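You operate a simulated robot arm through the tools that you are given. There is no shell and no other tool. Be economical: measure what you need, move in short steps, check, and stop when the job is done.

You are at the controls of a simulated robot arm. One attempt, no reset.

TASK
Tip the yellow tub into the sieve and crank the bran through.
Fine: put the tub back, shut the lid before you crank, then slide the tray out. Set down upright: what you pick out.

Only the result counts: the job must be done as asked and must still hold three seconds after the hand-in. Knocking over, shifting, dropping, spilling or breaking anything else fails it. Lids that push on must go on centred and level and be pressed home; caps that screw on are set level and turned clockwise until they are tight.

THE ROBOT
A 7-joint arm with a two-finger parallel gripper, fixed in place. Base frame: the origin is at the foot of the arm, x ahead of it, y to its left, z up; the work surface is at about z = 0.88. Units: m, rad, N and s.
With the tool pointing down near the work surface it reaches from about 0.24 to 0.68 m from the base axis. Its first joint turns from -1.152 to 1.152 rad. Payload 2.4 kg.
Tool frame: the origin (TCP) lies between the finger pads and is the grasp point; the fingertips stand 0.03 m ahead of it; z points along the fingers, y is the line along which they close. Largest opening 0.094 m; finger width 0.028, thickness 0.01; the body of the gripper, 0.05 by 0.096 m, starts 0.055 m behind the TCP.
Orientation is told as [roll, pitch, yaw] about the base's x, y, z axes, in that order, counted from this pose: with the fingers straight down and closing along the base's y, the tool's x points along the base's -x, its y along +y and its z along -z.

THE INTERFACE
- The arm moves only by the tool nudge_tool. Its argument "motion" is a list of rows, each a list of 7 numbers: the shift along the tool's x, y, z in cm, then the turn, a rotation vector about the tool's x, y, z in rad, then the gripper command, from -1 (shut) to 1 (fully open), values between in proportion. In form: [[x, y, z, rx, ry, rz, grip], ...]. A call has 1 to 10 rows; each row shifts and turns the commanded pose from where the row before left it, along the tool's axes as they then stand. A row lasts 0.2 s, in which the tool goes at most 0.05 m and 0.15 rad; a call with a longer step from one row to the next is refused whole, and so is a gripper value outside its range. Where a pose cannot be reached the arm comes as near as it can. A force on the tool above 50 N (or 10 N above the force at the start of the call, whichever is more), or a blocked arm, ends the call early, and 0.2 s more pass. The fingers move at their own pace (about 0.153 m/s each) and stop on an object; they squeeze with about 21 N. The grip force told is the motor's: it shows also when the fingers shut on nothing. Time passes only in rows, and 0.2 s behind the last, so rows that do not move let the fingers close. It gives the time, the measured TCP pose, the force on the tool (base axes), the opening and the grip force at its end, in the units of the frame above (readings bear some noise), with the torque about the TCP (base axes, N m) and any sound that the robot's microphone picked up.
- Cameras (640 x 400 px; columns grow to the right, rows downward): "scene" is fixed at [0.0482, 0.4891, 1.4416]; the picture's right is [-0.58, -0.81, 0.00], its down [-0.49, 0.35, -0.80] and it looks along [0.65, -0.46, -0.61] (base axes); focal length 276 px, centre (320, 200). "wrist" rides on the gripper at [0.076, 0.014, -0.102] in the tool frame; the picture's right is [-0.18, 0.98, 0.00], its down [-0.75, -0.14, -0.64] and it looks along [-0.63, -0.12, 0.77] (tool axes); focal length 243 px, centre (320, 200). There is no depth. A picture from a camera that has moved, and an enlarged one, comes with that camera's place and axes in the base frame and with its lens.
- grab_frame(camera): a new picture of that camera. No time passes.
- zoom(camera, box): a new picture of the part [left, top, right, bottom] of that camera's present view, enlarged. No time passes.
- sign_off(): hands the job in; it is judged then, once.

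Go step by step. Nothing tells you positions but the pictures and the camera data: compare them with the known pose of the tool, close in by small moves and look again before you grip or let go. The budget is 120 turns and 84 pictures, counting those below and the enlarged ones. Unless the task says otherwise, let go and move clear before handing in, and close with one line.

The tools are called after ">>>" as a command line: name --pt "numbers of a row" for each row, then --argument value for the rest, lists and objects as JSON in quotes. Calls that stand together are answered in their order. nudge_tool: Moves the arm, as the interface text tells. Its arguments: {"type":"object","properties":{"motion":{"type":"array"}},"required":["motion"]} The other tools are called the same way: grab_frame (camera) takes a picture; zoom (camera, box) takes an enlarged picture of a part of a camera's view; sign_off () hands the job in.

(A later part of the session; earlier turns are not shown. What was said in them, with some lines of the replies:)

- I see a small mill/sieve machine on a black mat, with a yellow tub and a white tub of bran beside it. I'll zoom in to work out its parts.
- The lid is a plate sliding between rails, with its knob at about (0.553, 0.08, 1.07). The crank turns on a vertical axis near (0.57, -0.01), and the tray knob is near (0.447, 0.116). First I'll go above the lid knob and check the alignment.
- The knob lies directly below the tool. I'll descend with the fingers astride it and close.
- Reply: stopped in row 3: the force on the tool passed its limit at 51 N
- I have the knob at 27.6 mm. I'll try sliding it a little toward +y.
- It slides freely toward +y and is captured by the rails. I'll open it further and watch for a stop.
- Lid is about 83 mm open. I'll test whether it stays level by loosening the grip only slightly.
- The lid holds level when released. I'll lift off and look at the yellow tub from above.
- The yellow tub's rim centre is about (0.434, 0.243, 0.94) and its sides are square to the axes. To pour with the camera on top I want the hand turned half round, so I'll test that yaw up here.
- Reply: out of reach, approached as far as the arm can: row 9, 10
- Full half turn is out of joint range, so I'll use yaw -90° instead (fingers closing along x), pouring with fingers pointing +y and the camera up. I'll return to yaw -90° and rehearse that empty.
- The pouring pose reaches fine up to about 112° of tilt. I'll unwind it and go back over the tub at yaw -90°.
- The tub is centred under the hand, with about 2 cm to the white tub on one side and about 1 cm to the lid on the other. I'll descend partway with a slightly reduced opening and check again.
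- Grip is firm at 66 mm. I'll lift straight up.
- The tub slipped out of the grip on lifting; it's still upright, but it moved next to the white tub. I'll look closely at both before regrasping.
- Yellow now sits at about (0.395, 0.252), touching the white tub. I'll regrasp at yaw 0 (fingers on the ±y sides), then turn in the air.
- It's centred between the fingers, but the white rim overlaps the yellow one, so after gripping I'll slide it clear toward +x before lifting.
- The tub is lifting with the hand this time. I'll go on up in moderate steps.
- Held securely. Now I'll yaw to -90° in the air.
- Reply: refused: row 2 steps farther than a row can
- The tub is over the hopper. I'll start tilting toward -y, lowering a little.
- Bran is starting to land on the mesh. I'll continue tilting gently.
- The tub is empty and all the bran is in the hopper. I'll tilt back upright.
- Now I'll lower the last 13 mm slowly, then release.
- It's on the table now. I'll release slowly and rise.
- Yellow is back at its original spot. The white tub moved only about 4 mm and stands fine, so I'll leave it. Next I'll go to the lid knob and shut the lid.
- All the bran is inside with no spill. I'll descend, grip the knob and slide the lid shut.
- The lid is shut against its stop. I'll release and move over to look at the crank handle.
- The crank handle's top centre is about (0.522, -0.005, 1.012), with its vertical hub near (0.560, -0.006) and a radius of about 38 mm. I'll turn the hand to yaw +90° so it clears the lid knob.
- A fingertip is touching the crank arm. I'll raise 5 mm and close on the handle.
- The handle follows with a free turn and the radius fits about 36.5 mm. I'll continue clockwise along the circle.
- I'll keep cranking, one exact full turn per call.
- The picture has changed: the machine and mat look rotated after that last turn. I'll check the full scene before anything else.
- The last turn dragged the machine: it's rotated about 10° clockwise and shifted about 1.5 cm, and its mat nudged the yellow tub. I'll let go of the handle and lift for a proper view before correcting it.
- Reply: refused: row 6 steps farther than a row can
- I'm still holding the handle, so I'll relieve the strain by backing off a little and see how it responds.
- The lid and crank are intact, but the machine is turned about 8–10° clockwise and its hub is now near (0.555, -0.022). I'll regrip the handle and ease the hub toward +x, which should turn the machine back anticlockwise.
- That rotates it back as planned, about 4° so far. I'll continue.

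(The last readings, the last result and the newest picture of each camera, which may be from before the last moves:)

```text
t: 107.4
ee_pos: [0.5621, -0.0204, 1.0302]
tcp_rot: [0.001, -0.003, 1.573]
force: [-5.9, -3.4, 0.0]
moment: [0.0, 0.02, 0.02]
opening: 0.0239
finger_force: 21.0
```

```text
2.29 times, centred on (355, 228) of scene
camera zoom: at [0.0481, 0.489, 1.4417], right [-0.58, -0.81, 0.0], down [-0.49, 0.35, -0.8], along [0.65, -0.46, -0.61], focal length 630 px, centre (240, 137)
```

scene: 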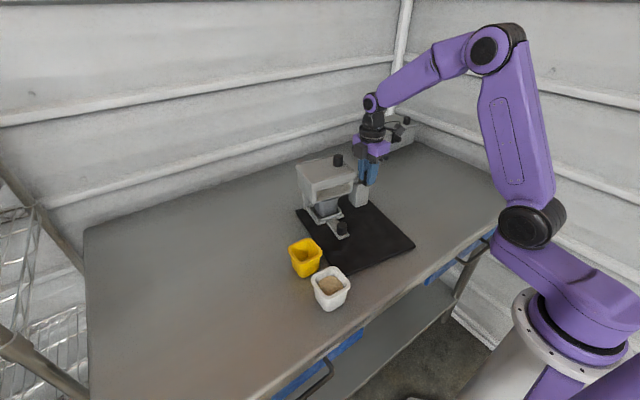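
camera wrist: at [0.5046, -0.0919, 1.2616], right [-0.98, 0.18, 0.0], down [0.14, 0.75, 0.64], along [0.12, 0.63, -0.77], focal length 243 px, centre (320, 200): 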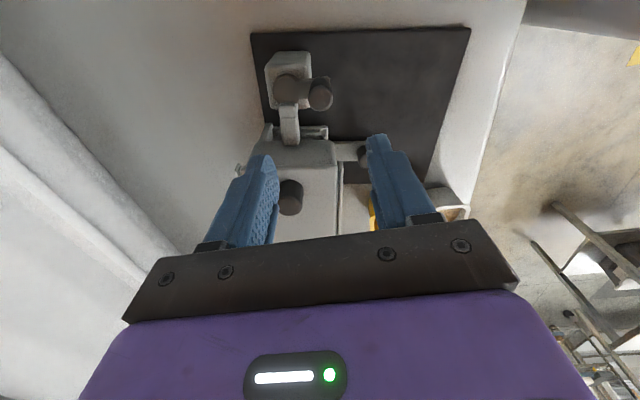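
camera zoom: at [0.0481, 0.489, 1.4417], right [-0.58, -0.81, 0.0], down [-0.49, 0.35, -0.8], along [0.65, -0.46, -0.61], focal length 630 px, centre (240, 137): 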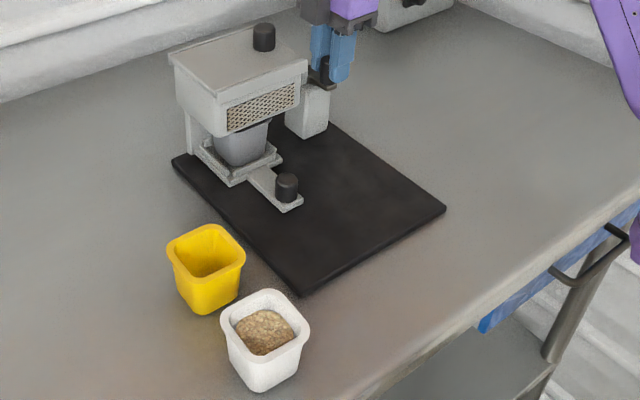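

Rotation is nearly restored. Next I'll swing the handle to the -y side of the hub (anticlockwise) and ease the machine about 1 cm toward +y.

>>> nudge_tool --pt "1.079 -0.163 0 0 0 0 -1" --pt "0.982 -0.475 0 0 0 0 -1" --pt "0.798 -0.744 0 0 0 0 -1" --pt "0.543 -0.946 0 0 0 0 -1" --pt "0.239 -1.064 0 0 0 0 -1" --pt "0 0 0 0 0 0 -1"

>>> nudge_tool --pt "-0.4 0 0 0 0 0 -1" --pt "-0.4 0 0 0 0 0 -1" --pt "-0.3 0 0 0 0 0 -1" --pt "0 0 0 0 0 0 -1"

>>> zoom --camera "scene" --box '[280, 140, 430, 315]'

```text
t: 108.8
ee_pos: [0.5956, -0.0566, 1.0314]
tcp_rot: [0.0, -0.002, 1.573]
force: [-0.5, -0.5, -0.3]
moment: [-0.05, 0.02, -0.02]
opening: 0.0237
finger_force: 21.6
```

```text
t: 109.8
ee_pos: [0.5939, -0.0465, 1.031]
tcp_rot: [0.003, -0.002, 1.57]
force: [-2.5, -10.3, -0.4]
moment: [-0.07, 0.05, 0.0]
opening: 0.0237
finger_force: 20.6
```

```text
2.29 times, centred on (355, 228) of scene
camera zoom: at [0.0481, 0.4888, 1.4417], right [-0.58, -0.81, 0.0], down [-0.49, 0.35, -0.8], along [0.65, -0.46, -0.61], focal length 630 px, centre (240, 137)
```

zoom: 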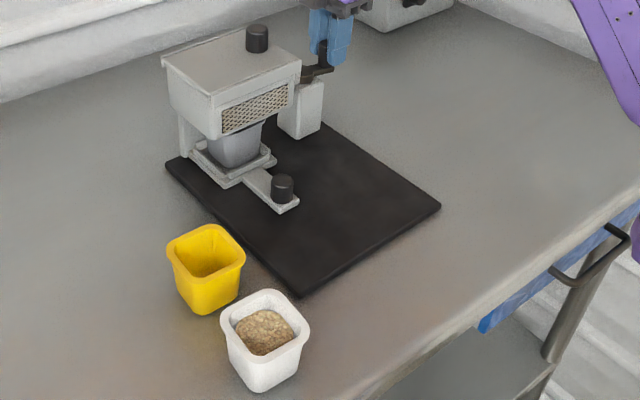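

Orientation is restored; about 4.6 cm too far in +x remains. I'll release the handle and go to the lid knob, which lies near the friction centre, to draw the machine straight back.

>>> nudge_tool --pt "0.2 0 0 0 0 0 -0.3" --pt "0 0 0 0 0 0 0.1" --pt "0 0 -3 0 0 0 0.1" --pt "0 0 -4 0 0 0 0.1" --pt "0 0 -4 0 0 0 0.1" --pt "-4 0 0 0 0 0 0.1" --pt "-4 0 0 0 0 0 0.1" --pt "-4 0 0 0 0 0 0.1" --pt "-0.3 0 0 0 0 0 0.1" --pt "0 0 0 0 0 0 0.1"

>>> grab_frame --camera "wrist"

```text
t: 112.0
ee_pos: [0.5951, 0.0748, 1.14]
tcp_rot: [0.001, -0.002, 1.573]
force: [0.6, -0.2, 0.1]
moment: [0.03, 0.02, -0.02]
opening: 0.0517
finger_force: 0.0
```

```text
9 pictures are left
camera wrist: at [0.5804, -0.0014, 1.2431], right [-0.98, 0.18, 0.0], down [0.14, 0.75, 0.64], along [0.12, 0.63, -0.77], focal length 243 px, centre (320, 200)
```

wrist: 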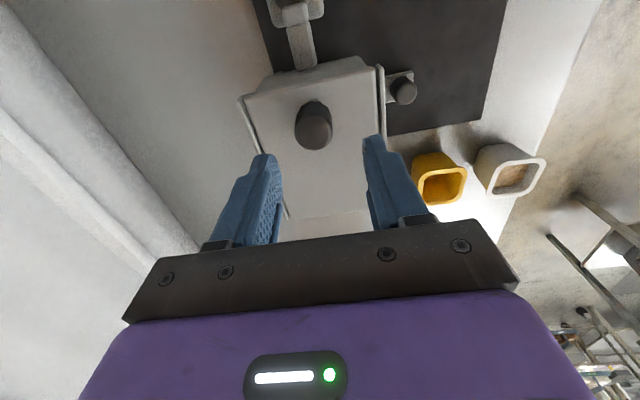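

>>> nudge_tool --pt "0.5 -0.2 2 0 0 0 0.1" --pt "0 0 3 0 0 0 0.1" --pt "0 0 0 0 0 0 -0.2" --pt "0 0 0 0 0 0 -1" --pt "0 0 0 0 0 0 -1"

```text
t: 113.2
ee_pos: [0.598, 0.0703, 1.0905]
tcp_rot: [0.0, -0.002, 1.572]
force: [10.6, 0.7, -0.3]
moment: [-0.01, -0.03, 0.07]
opening: 0.0272
finger_force: 20.7
```

>>> nudge_tool --pt "0 0.6 0 0 0 0 -1" --pt "0 0.6 0 0 0 0 -1" --pt "0 0.6 0 0 0 0 -1" --pt "0 0.6 0 0 0 0 -1" --pt "0 0.6 0 0 0 0 -1" --pt "0 0.6 0 0 0 0 -1" --pt "0 0.6 0 0 0 0 -1" --pt "0 0 0 0 0 0 -1"

>>> zoom --camera "scene" --box '[280, 140, 430, 315]'

```text
t: 115.0
ee_pos: [0.5551, 0.0695, 1.0915]
tcp_rot: [0.002, -0.001, 1.572]
force: [7.3, 0.0, -0.2]
moment: [-0.02, -0.23, 0.09]
opening: 0.0268
finger_force: 21.2
```

```text
2.29 times, centred on (355, 228) of scene
camera zoom: at [0.0485, 0.4891, 1.4416], right [-0.58, -0.81, 0.0], down [-0.49, 0.35, -0.8], along [0.65, -0.46, -0.61], focal length 630 px, centre (240, 137)
```

zoom: 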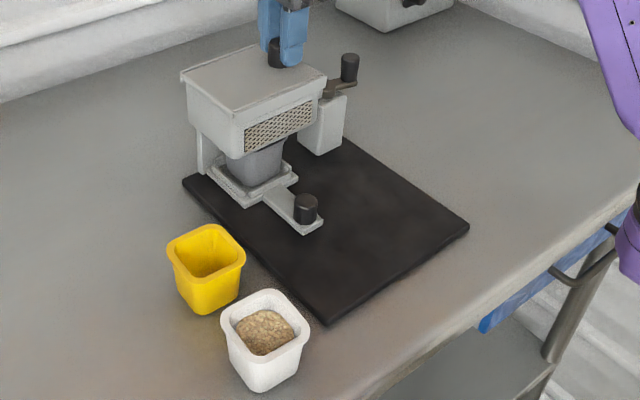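

The machine is back within about 5 mm and 1° of where it was, with the lid shut. I'll release the knob and go to the tray knob at yaw 0.

>>> nudge_tool --pt "0 -0.2 0 0 0 0 -0.3" --pt "0 0 0 0 0 0 0" --pt "0 0 -4 0 0 0 0" --pt "0 0 -4 0 0 0 0" --pt "0 4 -3 0 0 0 0" --pt "-2 4 0 0 0 0.1 0" --pt "-2.2 2.8 0 0 0 0.1 0"

>>> nudge_tool --pt "0 0 0 0 0 0.149 0.2" --pt "0 0 0 0 0 0.149 0.2" --pt "0 0 0 0 0 0.149 0.2" --pt "0 0 0 0 0 0.149 0.2" --pt "0 0 0 0 0 0.149 0.2" --pt "0 0 0 0 0 0.149 0.2" --pt "0 0 0 0 0 0.149 0.2" --pt "0 0 0 0 0 0.149 0.2" --pt "0 0 0 0 0 0.149 0.2" --pt "0 0 0 0 0 0.03 0.2"

```text
t: 116.6
ee_pos: [0.4515, 0.1155, 1.2021]
tcp_rot: [0.001, -0.004, 1.37]
force: [-0.2, 0.3, -0.9]
moment: [-0.02, -0.04, 0.02]
opening: 0.0469
finger_force: 0.0
```

```text
t: 118.8
ee_pos: [0.4518, 0.1145, 1.2007]
tcp_rot: [0.001, 0.0, -0.003]
force: [0.4, -0.4, -0.1]
moment: [-0.03, 0.02, 0.0]
opening: 0.0564
finger_force: 0.1
```

>>> nudge_tool --pt "1.2 0 4 0 0 0 0.2" --pt "0 0 4 0 0 0 0.2" --pt "0 0 4 0 0 0 0.2" --pt "0 0 4 0 0 0 0.2" --pt "0 0 0 0 0 0 0.2"

>>> grab_frame --camera "wrist"

```text
t: 120.0
ee_pos: [0.4393, 0.1144, 1.0401]
tcp_rot: [0.003, 0.003, 0.001]
force: [-0.4, -1.4, 0.5]
moment: [0.0, -0.02, -0.01]
opening: 0.0566
finger_force: 0.1
```

```text
7 pictures are left
camera wrist: at [0.3625, 0.1286, 1.143], right [0.18, 0.98, 0.0], down [0.75, -0.14, 0.64], along [0.63, -0.12, -0.77], focal length 243 px, centre (320, 200)
```

wrist: 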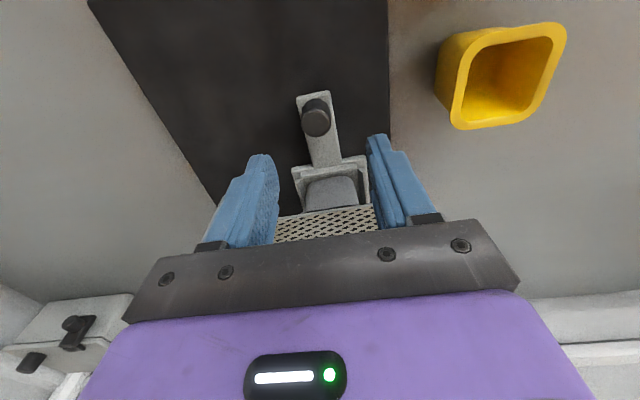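

>>> nudge_tool --pt "-0.5 -0.4 3 0 0 0 0.1" --pt "0 0 3 0 0 0 0.0" --pt "0 0 2.5 0 0 0 0" --pt "0 0 0.8 0 0 0 0" --pt "0 0 0.4 0 0 0 0" --pt "0 0 0 0 0 0 0"

```text
t: 121.4
ee_pos: [0.445, 0.1122, 0.9443]
tcp_rot: [0.0, 0.003, 0.0]
force: [-0.7, 0.2, -0.3]
moment: [0.01, -0.01, -0.04]
opening: 0.0467
finger_force: 0.0
```

Now I'll grip the tray knob and pull gently toward the robot.

>>> nudge_tool --pt "0 0 0 0 0 0 -0.4" --pt "0 0 0 0 0 0 -1" --pt "0 0 0 0 0 0 -1" --pt "0 0 0 0 0 0 -1"

>>> nudge_tool --pt "0.4 0 0 0 0 0 -1" --pt "0.4 0 0 0 0 0 -1" --pt "0.4 0 0 0 0 0 -1" --pt "0.4 0 0 0 0 0 -1" --pt "0.4 0 0 0 0 0 -1"

>>> zoom --camera "scene" --box '[280, 140, 430, 315]'

```text
t: 122.4
ee_pos: [0.4435, 0.1102, 0.9437]
tcp_rot: [0.001, 0.001, -0.001]
force: [0.7, -10.9, 1.2]
moment: [-0.43, 0.04, -0.23]
opening: 0.0276
finger_force: 21.0
```

```text
t: 123.6
ee_pos: [0.424, 0.1103, 0.9438]
tcp_rot: [0.002, 0.0, 0.003]
force: [2.3, -9.8, 5.9]
moment: [-0.48, -0.41, 0.0]
opening: 0.0276
finger_force: 20.9
```

```text
2.29 times, centred on (355, 228) of scene
camera zoom: at [0.0481, 0.4888, 1.4417], right [-0.58, -0.81, 0.0], down [-0.49, 0.35, -0.8], along [0.65, -0.46, -0.61], focal length 630 px, centre (240, 137)
```

zoom: 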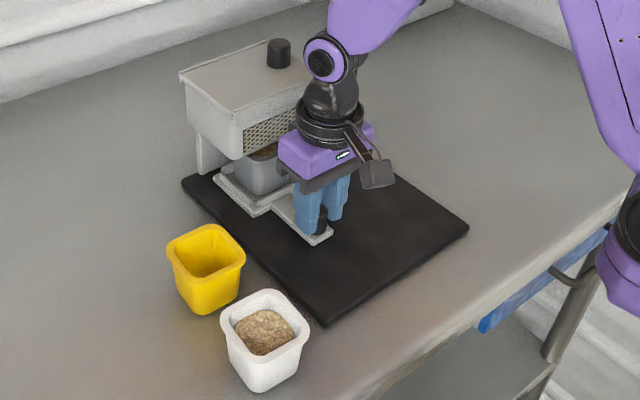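

The tray slides freely, the machine stays put, and bran is visible in the cup. I'll keep pulling.

>>> nudge_tool --pt "0.6 -0.1 0 0 0 0 -1" --pt "0.6 -0.1 0 0 0 0 -1" --pt "0.6 0 0 0 0 0 -1" --pt "0.6 0 0 0 0 0 -1" --pt "0.6 0 0 0 0 0 -1" --pt "0.6 0 0 0 0 0 -1" --pt "0.6 0 0 0 0 0 -1"

>>> zoom --camera "scene" --box '[280, 140, 430, 315]'

```text
t: 125.2
ee_pos: [0.3825, 0.1097, 0.9446]
tcp_rot: [0.001, 0.0, 0.002]
force: [0.5, 8.0, -1.0]
moment: [-0.04, -0.06, 0.14]
opening: 0.0276
finger_force: 20.8
```

```text
2.29 times, centred on (355, 228) of scene
camera zoom: at [0.0482, 0.4893, 1.4415], right [-0.58, -0.81, 0.0], down [-0.49, 0.35, -0.8], along [0.65, -0.46, -0.61], focal length 630 px, centre (240, 137)
```

zoom: 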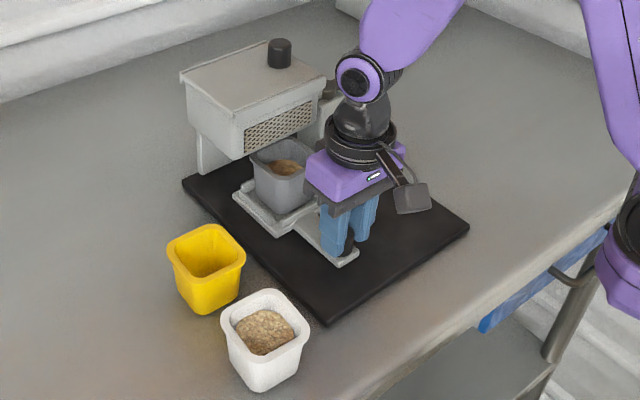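

>>> nudge_tool --pt "0.5 0.1 0 0 0 0 -1" --pt "0.5 0 0 0 0 0 -1" --pt "0.5 0 0 0 0 0 -1" --pt "0.5 0 0 0 0 0 -1" --pt "0.5 0 0 0 0 0 -1" --pt "0.5 0 0 0 0 0 -1" --pt "0 0 0 0 0 0 -1"

```text
t: 126.8
ee_pos: [0.3515, 0.1089, 0.943]
tcp_rot: [0.002, 0.002, 0.001]
force: [-0.8, -14.4, 18.1]
moment: [-0.69, -0.13, -0.11]
opening: 0.0277
finger_force: 21.1
```

The tray is out about 9 cm. I'll release and rise clear.

>>> nudge_tool --pt "0 -0.1 -0.1 0 0 0 -1" --pt "0 0 0 0 0 0 -0.35" --pt "0 0 0 0 0 0 -0.1" --pt "0 0 -2 0 0 0 -0.1" --pt "0 0 -4 0 0 0 -0.1" --pt "0 0 -4 0 0 0 -0.1" --pt "0 0 -4 0 0 0 0" --pt "0 0 -4 0 0 0 0.2" --pt "0 0 -4 0 0 0 0.2"

>>> zoom --camera "scene" --box '[270, 140, 420, 315]'

```text
t: 128.8
ee_pos: [0.3512, 0.1079, 1.1647]
tcp_rot: [0.001, 0.002, 0.0]
force: [0.2, -0.8, 0.4]
moment: [-0.02, 0.02, 0.02]
opening: 0.0565
finger_force: 0.1
```

```text
2.29 times, centred on (345, 228) of scene
camera zoom: at [0.0482, 0.4891, 1.4416], right [-0.58, -0.81, 0.0], down [-0.49, 0.35, -0.8], along [0.65, -0.46, -0.61], focal length 630 px, centre (263, 137)
```

zoom: 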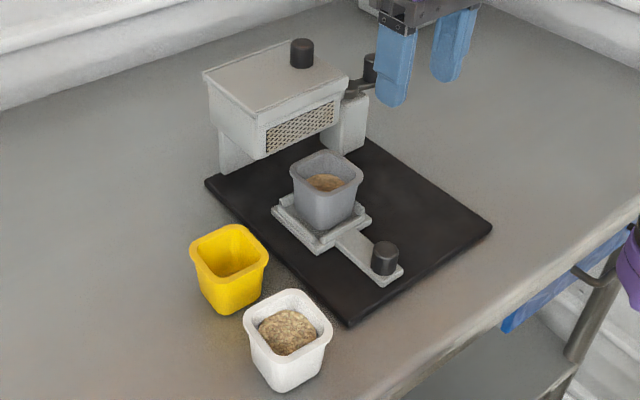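

The cup with the bran stands upright on the pulled-out tray. The yellow tub is still 13 mm off its spot toward +y because of the mat's nudge, so I'll slide it back.

>>> nudge_tool --pt "-2.5 4 0 0 0 0 1" --pt "-2.5 4 0 0 0 0 1" --pt "-2 4 0 0 0 0 1" --pt "-1.4 3.1 1 0 0 0 1" --pt "0 0 4 0 0 0 1" --pt "0 0 4 0 0 0 1" --pt "0 0 4 0 0 0 1" --pt "0 0 3.5 0 0 0 1" --pt "0 0 0 0 0 0 1"

>>> grab_frame --camera "wrist"

```text
t: 130.8
ee_pos: [0.4357, 0.2607, 0.9996]
tcp_rot: [0.001, 0.001, 0.0]
force: [0.2, 0.2, 0.6]
moment: [-0.01, 0.02, 0.04]
opening: 0.0941
finger_force: 0.0
```

```text
3 pictures are left
camera wrist: at [0.3589, 0.2733, 1.1023], right [0.18, 0.98, 0.0], down [0.75, -0.14, 0.64], along [0.63, -0.12, -0.77], focal length 243 px, centre (320, 200)
```

wrist: 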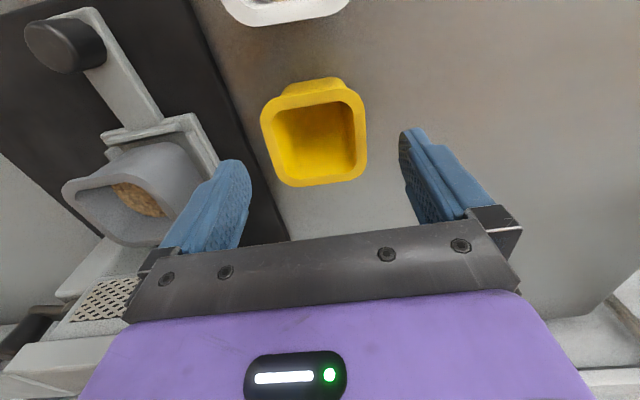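

>>> nudge_tool --pt "0.1 -0.4 3 0 0 0 1" --pt "0 0 3 0 0 0 1" --pt "0 0 1 0 0 0 1" --pt "0 0 0 0 0 0 0.6" --pt "0 0 0 0 0 0 -0.3" --pt "0 0 0 0 0 0 -1" --pt "0 0 0 0 0 0 -1"

```text
t: 132.4
ee_pos: [0.4354, 0.2552, 0.9305]
tcp_rot: [0.002, 0.003, -0.002]
force: [-0.3, -1.0, -0.5]
moment: [0.01, -0.03, -0.04]
opening: 0.0657
finger_force: 20.3
```

Gripped. I'll slide it back to y ≈ 0.246 and release.

>>> nudge_tool --pt "0 -0.3 0 0 0 0 -1" --pt "0.05 -0.3 0 0 0 0 -1" --pt "0.05 -0.3 0 0 0 0 -1" --pt "0 0 0 0 0 0 -1" --pt "0 0 0 0 0 0 0.3" --pt "0 0 0 0 0 0 0.9" --pt "0 0 0 0 0 0 0.9" --pt "0 0 -3 0 0 0 0.9" --pt "0 0 -4 0 0 0 0.9" --pt "0 0 -4 0 0 0 0.9"

>>> nudge_tool --pt "0 0 -4 0 0 0 0.9" --pt "0 0 -4 0 0 0 0.9" --pt "0 0 -4 0 0 0 0.9" --pt "0 0 -4 0 0 0 0.9" --pt "0 0 0 0 0 0 0.9"

>>> zoom --camera "scene" --box '[270, 140, 420, 315]'

```text
t: 134.6
ee_pos: [0.4339, 0.2458, 1.0413]
tcp_rot: [0.001, 0.002, 0.001]
force: [0.5, -0.6, -0.2]
moment: [-0.03, 0.0, -0.01]
opening: 0.0891
finger_force: 0.1
```

```text
t: 135.8
ee_pos: [0.434, 0.2481, 1.2002]
tcp_rot: [0.0, 0.001, 0.0]
force: [0.0, 0.0, -0.2]
moment: [0.05, 0.02, -0.01]
opening: 0.0893
finger_force: 0.1
```

```text
2.29 times, centred on (345, 228) of scene
camera zoom: at [0.0482, 0.4891, 1.4416], right [-0.58, -0.81, 0.0], down [-0.49, 0.35, -0.8], along [0.65, -0.46, -0.61], focal length 630 px, centre (263, 137)
```

zoom: 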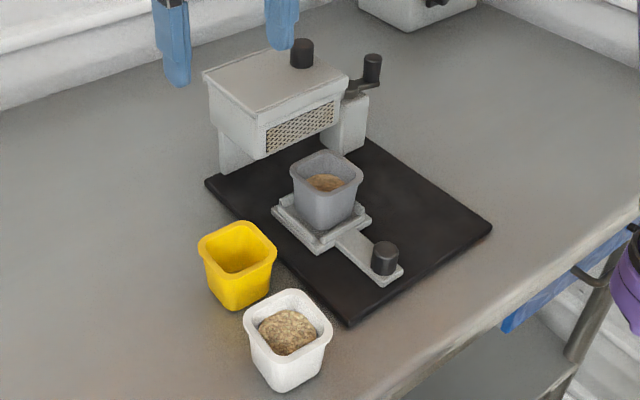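

Everything is upright and in place. I'll take one last close look at the lid.

>>> zoom --camera "scene" --box '[310, 150, 370, 215]'

```text
6.15 times, centred on (340, 182) of scene
camera zoom: at [0.0482, 0.4891, 1.4416], right [-0.58, -0.81, 0.0], down [-0.49, 0.35, -0.8], along [0.65, -0.46, -0.61], focal length 1695 px, centre (197, 308)
```

zoom: 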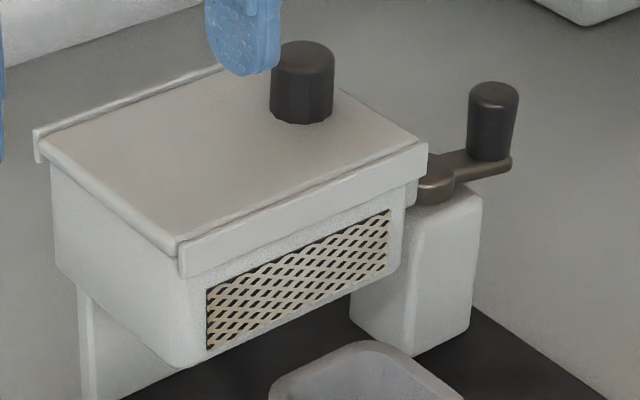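

The lid is fully shut, the tray is out with the bran in its cup, the tub is back, and the arm is clear. I'm handing in.

>>> sign_off

```text
The job is handed in.
```

I tipped the yellow tub into the sieve, put it back, shut the lid, cranked the bran through and slid the tray out with the cup upright. Three things moved on the way: the sieve twisted about 10° while cranking and is now back within about 5 mm and 1°. The yellow tub slipped once with the bran still in it and was later nudged 13 mm; it is back in place by eye. The white tub still stands about 4 mm off its spot.
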